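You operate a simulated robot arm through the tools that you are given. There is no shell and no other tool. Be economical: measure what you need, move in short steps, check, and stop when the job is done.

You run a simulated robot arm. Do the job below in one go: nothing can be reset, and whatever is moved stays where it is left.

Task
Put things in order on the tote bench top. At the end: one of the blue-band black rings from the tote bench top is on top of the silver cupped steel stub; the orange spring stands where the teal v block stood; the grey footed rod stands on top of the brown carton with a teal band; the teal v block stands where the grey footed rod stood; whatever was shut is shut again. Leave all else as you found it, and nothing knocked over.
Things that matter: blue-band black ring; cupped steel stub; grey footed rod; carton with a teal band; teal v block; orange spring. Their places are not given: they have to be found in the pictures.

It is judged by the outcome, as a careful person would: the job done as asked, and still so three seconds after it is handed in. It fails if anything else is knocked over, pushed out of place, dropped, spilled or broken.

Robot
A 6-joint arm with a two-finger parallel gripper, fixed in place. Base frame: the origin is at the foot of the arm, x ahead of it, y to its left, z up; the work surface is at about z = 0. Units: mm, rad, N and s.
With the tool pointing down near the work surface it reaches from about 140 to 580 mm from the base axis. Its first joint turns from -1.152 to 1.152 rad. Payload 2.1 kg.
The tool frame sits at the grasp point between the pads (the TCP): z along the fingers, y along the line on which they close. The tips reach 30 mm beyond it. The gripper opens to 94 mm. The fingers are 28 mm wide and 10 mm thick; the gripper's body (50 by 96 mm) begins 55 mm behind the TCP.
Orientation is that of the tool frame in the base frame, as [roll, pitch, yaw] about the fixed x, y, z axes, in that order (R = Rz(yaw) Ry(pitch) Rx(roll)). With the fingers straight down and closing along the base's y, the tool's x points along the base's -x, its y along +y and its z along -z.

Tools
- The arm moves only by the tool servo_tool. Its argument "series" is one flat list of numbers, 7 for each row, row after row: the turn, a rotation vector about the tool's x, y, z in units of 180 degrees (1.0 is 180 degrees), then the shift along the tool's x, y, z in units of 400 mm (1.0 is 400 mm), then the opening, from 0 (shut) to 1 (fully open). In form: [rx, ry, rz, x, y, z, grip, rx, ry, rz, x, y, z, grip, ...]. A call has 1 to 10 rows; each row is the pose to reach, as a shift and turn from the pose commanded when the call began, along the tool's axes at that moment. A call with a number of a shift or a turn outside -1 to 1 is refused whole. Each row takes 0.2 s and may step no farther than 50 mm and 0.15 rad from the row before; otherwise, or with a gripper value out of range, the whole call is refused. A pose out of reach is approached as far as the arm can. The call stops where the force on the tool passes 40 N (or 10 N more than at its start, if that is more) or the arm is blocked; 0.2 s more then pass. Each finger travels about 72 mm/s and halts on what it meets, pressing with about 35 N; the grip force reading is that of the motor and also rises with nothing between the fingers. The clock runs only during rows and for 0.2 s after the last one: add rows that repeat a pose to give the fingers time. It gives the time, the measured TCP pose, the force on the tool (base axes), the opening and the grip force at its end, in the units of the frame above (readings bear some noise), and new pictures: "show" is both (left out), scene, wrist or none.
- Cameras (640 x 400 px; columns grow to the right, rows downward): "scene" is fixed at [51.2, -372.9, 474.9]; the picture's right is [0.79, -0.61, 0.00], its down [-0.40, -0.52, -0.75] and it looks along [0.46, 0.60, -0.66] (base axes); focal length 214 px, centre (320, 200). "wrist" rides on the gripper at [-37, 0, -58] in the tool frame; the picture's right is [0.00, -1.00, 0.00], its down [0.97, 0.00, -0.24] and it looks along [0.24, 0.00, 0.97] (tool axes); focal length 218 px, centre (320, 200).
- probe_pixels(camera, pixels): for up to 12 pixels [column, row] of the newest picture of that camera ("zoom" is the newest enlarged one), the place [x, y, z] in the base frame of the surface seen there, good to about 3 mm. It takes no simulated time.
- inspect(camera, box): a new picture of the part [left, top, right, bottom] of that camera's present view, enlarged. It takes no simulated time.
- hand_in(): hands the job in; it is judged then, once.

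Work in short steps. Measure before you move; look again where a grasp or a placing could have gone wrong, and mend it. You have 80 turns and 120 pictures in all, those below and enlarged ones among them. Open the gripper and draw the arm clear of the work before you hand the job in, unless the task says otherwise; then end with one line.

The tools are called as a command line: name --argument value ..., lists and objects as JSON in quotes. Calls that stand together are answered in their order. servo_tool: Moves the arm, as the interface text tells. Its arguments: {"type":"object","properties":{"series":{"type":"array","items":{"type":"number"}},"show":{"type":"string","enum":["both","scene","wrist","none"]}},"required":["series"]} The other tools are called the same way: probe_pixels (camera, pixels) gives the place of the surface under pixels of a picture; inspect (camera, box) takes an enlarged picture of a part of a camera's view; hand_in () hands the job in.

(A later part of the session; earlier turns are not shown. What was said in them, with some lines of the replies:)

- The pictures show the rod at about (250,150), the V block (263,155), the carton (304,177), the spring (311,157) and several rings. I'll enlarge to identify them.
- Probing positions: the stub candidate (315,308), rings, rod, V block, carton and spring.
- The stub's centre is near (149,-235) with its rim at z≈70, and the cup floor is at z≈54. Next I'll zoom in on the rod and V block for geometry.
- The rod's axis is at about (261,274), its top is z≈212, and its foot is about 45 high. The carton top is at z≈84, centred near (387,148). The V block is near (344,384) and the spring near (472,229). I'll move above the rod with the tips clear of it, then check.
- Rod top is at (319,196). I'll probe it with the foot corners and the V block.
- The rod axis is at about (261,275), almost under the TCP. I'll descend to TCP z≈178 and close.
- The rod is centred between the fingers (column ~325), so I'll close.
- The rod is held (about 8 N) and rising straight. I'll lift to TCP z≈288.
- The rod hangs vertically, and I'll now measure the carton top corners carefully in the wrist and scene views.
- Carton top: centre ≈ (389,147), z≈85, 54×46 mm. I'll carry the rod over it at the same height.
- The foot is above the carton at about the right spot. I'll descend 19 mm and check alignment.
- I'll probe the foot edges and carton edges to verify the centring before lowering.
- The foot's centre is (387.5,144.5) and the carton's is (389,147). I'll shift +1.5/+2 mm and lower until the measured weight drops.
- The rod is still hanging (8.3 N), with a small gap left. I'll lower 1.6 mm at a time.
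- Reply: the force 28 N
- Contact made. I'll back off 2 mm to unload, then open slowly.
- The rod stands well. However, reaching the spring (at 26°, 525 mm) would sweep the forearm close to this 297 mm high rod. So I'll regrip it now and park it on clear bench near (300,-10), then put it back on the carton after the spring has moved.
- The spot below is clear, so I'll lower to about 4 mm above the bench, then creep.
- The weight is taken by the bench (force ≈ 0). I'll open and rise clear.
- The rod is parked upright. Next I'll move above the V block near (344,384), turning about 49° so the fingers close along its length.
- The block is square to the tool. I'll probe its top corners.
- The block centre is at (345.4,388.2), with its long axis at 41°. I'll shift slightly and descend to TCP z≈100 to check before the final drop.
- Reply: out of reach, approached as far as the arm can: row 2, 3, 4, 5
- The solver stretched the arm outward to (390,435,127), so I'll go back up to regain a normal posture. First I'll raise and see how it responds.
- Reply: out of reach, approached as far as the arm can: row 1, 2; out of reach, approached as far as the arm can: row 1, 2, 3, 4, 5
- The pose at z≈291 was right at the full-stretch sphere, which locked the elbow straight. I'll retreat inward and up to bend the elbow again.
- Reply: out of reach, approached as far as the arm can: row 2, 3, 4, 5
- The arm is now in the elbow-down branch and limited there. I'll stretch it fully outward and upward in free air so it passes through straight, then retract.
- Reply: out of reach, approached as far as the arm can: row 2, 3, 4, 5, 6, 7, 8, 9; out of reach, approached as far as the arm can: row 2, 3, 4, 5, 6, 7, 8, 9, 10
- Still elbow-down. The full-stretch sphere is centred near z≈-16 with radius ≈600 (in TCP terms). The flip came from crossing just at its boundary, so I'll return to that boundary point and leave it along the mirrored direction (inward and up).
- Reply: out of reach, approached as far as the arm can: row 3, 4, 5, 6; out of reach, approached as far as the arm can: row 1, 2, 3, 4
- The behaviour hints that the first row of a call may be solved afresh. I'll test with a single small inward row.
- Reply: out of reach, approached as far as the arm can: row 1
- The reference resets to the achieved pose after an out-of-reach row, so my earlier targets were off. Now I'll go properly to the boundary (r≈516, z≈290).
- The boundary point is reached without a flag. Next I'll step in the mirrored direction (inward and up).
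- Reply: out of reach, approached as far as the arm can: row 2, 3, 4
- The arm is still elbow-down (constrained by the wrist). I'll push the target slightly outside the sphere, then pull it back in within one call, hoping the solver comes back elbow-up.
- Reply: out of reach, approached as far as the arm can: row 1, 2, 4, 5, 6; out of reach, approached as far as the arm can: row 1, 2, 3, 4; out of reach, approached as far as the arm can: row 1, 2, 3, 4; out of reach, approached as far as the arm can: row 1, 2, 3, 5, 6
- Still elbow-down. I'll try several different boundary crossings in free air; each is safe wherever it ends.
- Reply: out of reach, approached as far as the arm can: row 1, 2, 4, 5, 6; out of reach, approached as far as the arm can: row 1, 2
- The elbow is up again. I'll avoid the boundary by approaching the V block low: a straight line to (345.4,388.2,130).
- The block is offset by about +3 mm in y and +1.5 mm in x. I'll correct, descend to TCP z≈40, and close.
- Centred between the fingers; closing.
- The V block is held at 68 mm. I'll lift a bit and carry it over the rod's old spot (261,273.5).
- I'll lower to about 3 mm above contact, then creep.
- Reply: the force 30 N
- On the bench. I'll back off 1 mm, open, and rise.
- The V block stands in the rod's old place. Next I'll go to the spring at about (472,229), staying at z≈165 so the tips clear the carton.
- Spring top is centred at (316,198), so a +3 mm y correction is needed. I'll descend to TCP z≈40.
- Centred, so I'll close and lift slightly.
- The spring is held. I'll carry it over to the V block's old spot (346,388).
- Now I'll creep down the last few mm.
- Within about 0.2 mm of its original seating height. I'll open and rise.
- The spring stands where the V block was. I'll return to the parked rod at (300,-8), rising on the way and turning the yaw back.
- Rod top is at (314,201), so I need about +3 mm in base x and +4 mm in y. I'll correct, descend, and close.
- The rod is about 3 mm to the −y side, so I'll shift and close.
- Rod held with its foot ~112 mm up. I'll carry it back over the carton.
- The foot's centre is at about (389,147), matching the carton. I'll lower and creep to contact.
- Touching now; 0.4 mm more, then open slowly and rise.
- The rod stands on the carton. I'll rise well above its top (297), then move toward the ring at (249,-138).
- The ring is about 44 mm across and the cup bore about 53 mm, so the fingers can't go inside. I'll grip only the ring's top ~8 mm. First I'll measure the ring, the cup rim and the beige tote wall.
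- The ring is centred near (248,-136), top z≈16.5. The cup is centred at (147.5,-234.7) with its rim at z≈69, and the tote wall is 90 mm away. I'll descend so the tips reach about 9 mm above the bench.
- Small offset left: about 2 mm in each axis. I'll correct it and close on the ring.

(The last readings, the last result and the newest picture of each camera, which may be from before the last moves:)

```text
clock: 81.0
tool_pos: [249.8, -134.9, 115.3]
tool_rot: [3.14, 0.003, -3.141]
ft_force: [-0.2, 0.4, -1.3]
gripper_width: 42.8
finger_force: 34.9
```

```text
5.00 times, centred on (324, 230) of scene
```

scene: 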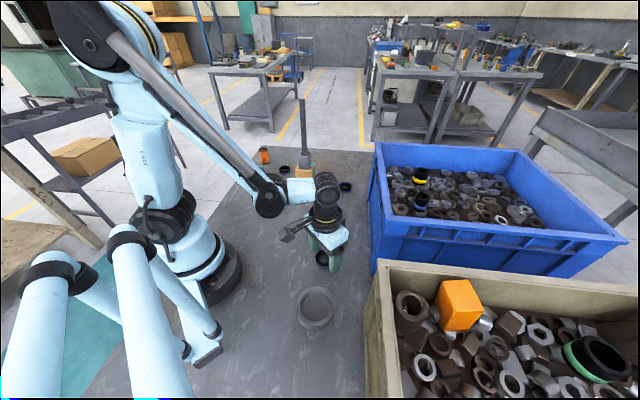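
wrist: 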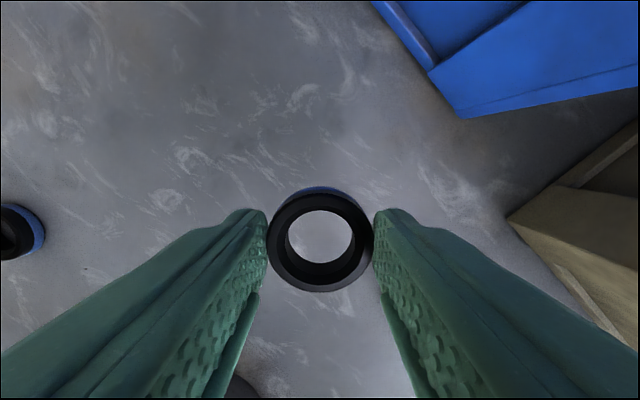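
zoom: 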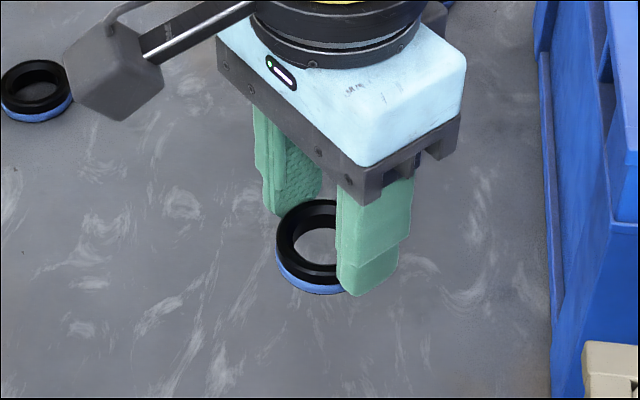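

Ring held at 42.9 mm. I'll move over the cup a few mm higher.

servo_tool --series '[0, 0, 0, 0, 0, -0.025, 0.25, 0, 0, 0, 0.064, -0.0625, -0.025, 0.25, 0, 0, 0, 0.128, -0.125, -0.025, 0.25, 0, 0, 0, 0.192, -0.1875, -0.025, 0.25, 0, 0, 0, 0.256, -0.25, -0.025, 0.25, 0, 0, 0, 0.256, -0.25, -0.025, 0.25]'

inspect --camera "scene" --box '[264, 240, 376, 330]'

inspect --camera "wrist" --box '[240, 160, 400, 310]'

```text
clock: 82.4
tool_pos: [148.0, -230.4, 128.7]
tool_rot: [3.141, 0.002, -3.14]
ft_force: [0.5, -0.2, -1.2]
gripper_width: 42.7
finger_force: 35.1
```

scene: 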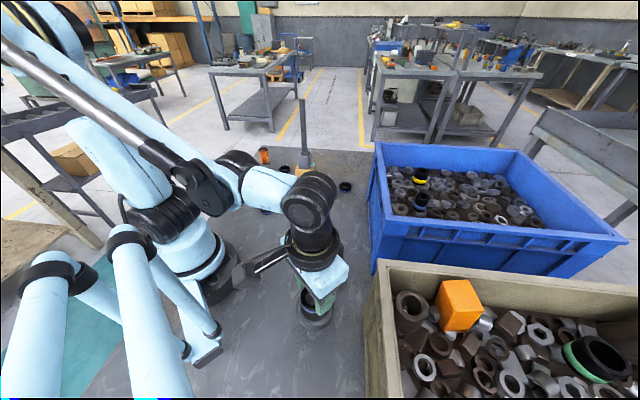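
wrist: 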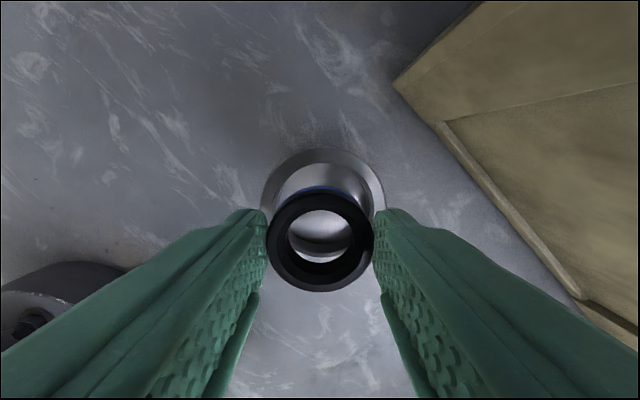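

```text
4.44 times, centred on (320, 285) of scene
```

zoom: 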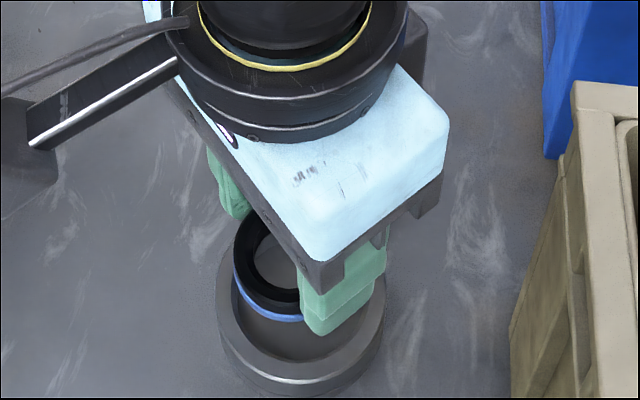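

```text
2.67 times, centred on (320, 235) of wrist
```

zoom: 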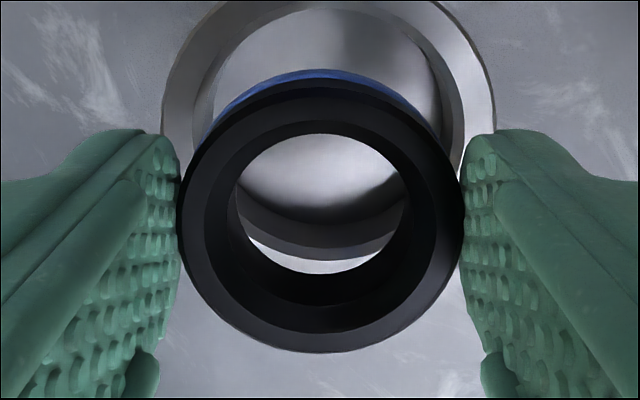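

Cup and ring are aligned within ~2 mm. I'll shift y −1.6 mm and lower so the tips stop just above the rim (TCP z≈102), with the ring entering the bore.

servo_tool --series '[0, 0, 0, 0, -0.004, 0.03, 0.25, 0, 0, 0, 0, -0.004, 0.055, 0.25, 0, 0, 0, 0, -0.004, 0.067, 0.25, 0, 0, 0, 0, -0.004, 0.067, 0.25]'

inspect --camera "scene" --box '[280, 260, 360, 330]'

inspect --camera "wrist" --box '[240, 150, 400, 300]'

```text
clock: 83.4
tool_pos: [149.8, -232.3, 103.6]
tool_rot: [3.14, 0.003, -3.141]
ft_force: [-0.4, -0.5, -2.2]
gripper_width: 43.0
finger_force: 35.0
```

scene: 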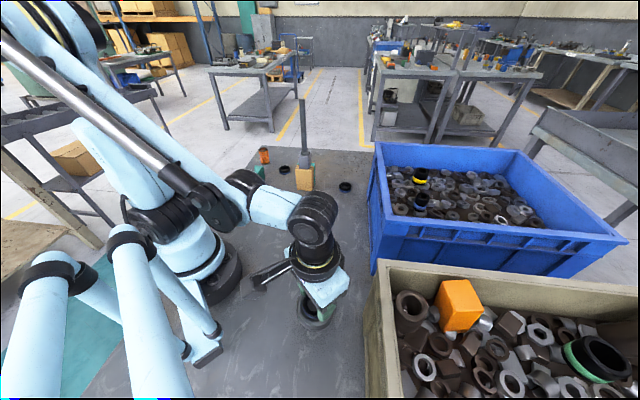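
wrist: 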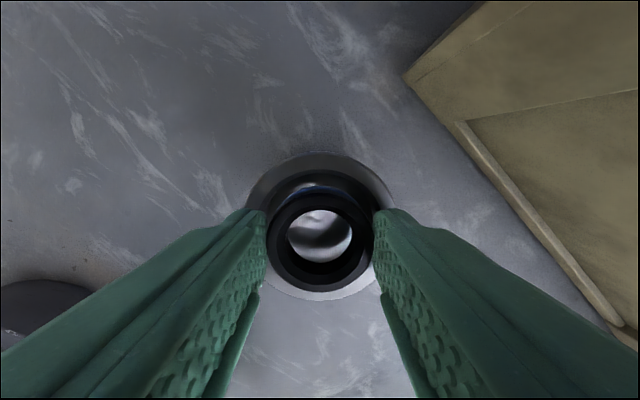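

```text
5.71 times, centred on (320, 295) of scene
```

zoom: 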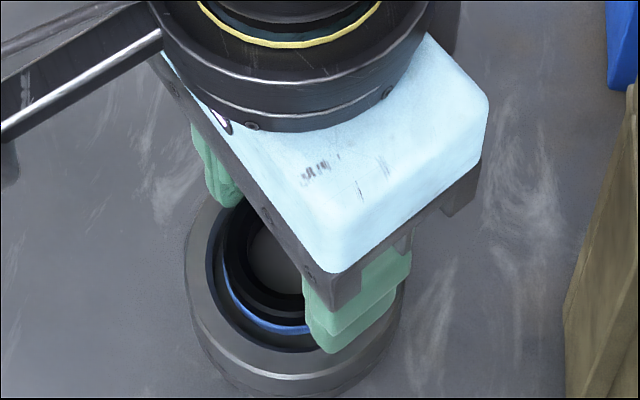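

```text
2.67 times, centred on (320, 225) of wrist
```

zoom: 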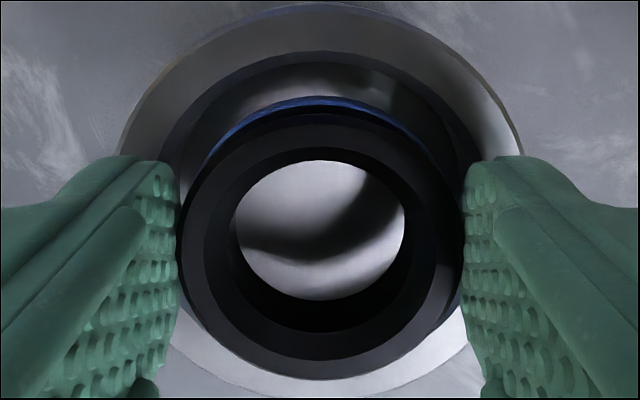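

Ring and cup are concentric and the ring bottom is inside the bore. I'll lower 1 mm more and open.

servo_tool --series '[0, 0, 0, 0, 0, 0.0025, 0.25, 0, 0, 0, 0, 0, 0.0025, 0.25]' --show "none"

servo_tool --series '[0, 0, 0, 0, 0, 0, 0.52, 0, 0, 0, 0, 0, 0, 0.6, 0, 0, 0, 0, 0, 0, 0.6, 0, 0, 0, 0, 0, -0.06, 0.6, 0, 0, 0, 0, 0, -0.15, 0.6, 0, 0, 0, 0, 0, -0.15, 0.6]'

inspect --camera "wrist" --box '[240, 130, 400, 280]'

```text
clock: 84.0
tool_pos: [150.1, -233.1, 101.1]
tool_rot: [3.141, 0.002, 3.141]
ft_force: [-0.3, 0.0, -1.1]
gripper_width: 42.8
finger_force: 35.0
```

```text
clock: 85.4
tool_pos: [148.9, -235.1, 161.2]
tool_rot: [3.14, 0.002, -3.14]
ft_force: [0.2, -0.4, -1.0]
gripper_width: 56.5
finger_force: 0.1
```

scene: 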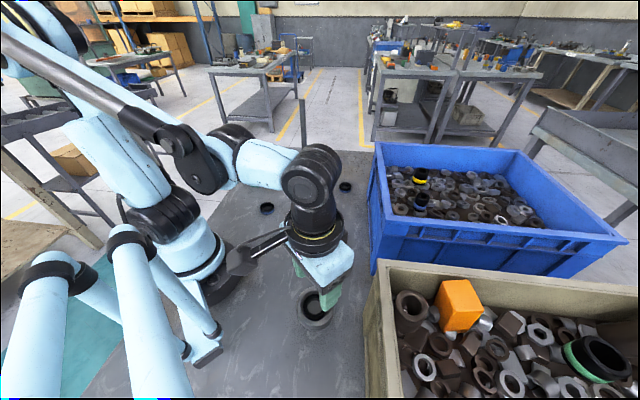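
wrist: 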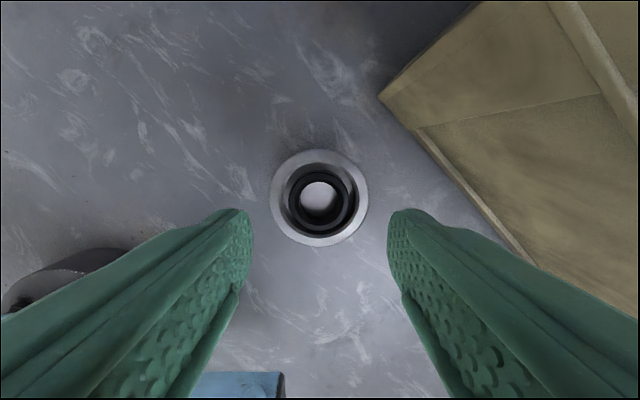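

```text
2.67 times, centred on (320, 205) of wrist
```

zoom: 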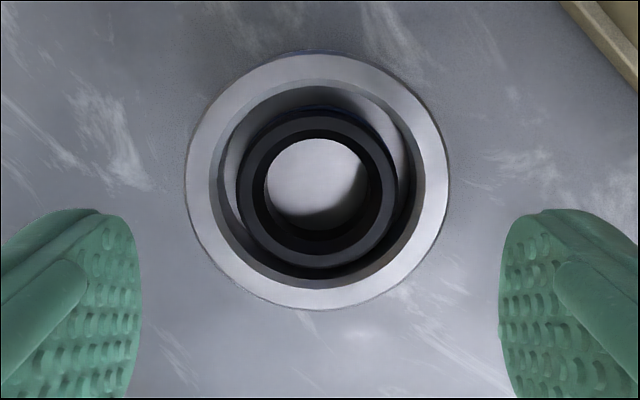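

The ring sits flat in the cup. I'll draw the arm up and clear, then check everything.

servo_tool --series '[0, 0, 0, 0, 0, -0.12, 0.6, 0, 0, 0, 0, 0, -0.24, 0.7, 0, 0, 0, 0, 0, -0.36, 0.8, 0, 0, 0, -0.06, 0.09, -0.36, 0.9, 0, 0, 0, -0.12, 0.18, -0.36, 1, 0, 0, 0, -0.18, 0.27, -0.36, 1, 0, 0, 0, -0.2, 0.36, -0.36, 1, 0, 0, 0, -0.2, 0.45, -0.36, 1, 0, 0, 0, -0.2, 0.45, -0.36, 1]'

inspect --camera "scene" --box '[230, 110, 390, 210]'

inspect --camera "scene" --box '[270, 250, 400, 350]'

```text
clock: 87.4
tool_pos: [229.3, -52.5, 305.8]
tool_rot: [3.139, 0.001, -3.141]
ft_force: [-0.2, 0.2, 0.4]
gripper_width: 94.0
finger_force: 0.0
```

scene: 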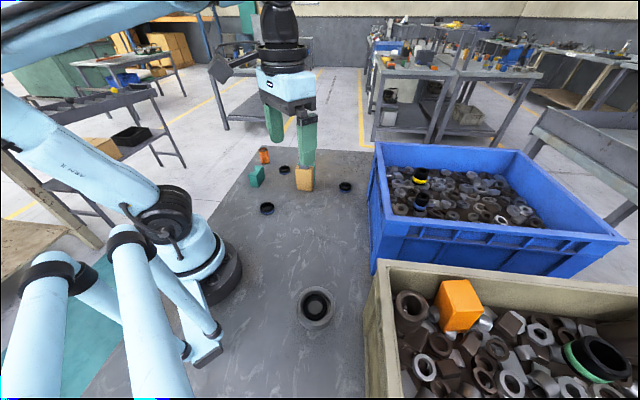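
wrist: 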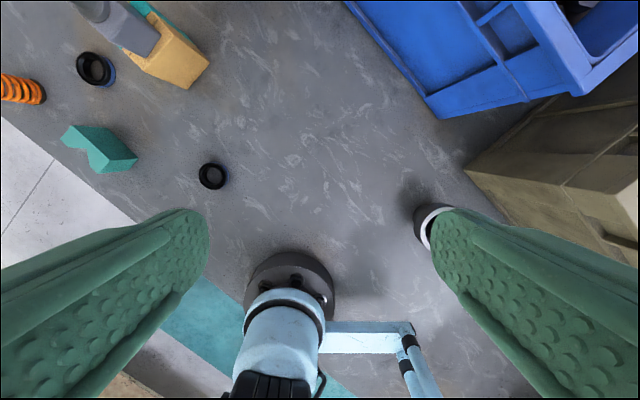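

```text
4.00 times, centred on (310, 160) of scene
```

zoom: 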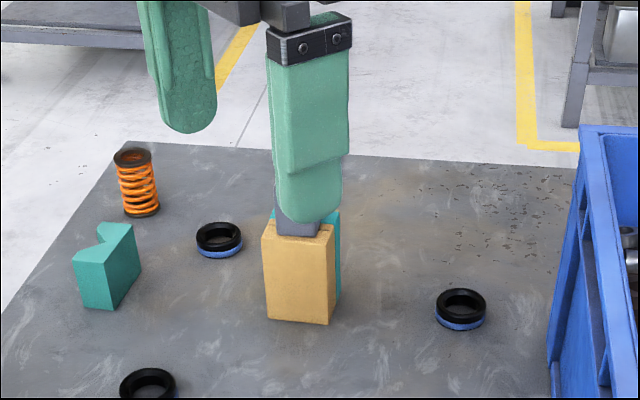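

```text
4.00 times, centred on (335, 300) of scene
```

zoom: 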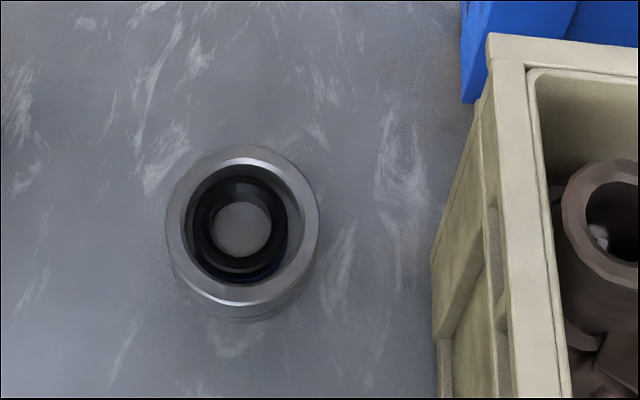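

The ring is in the cup, the spring and V block stand in their places, and the rod is upright on the carton. Nothing else has been disturbed and the gripper is open and clear, so I'm handing in.

hand_in

```text
The job is handed in.
```

The job is handed in: a blue-band ring sits in the cupped stub, the spring stands where the V block stood, the V block stands where the rod stood, and the rod stands on the carton; I found nothing that had been shut, and nothing was knocked over.
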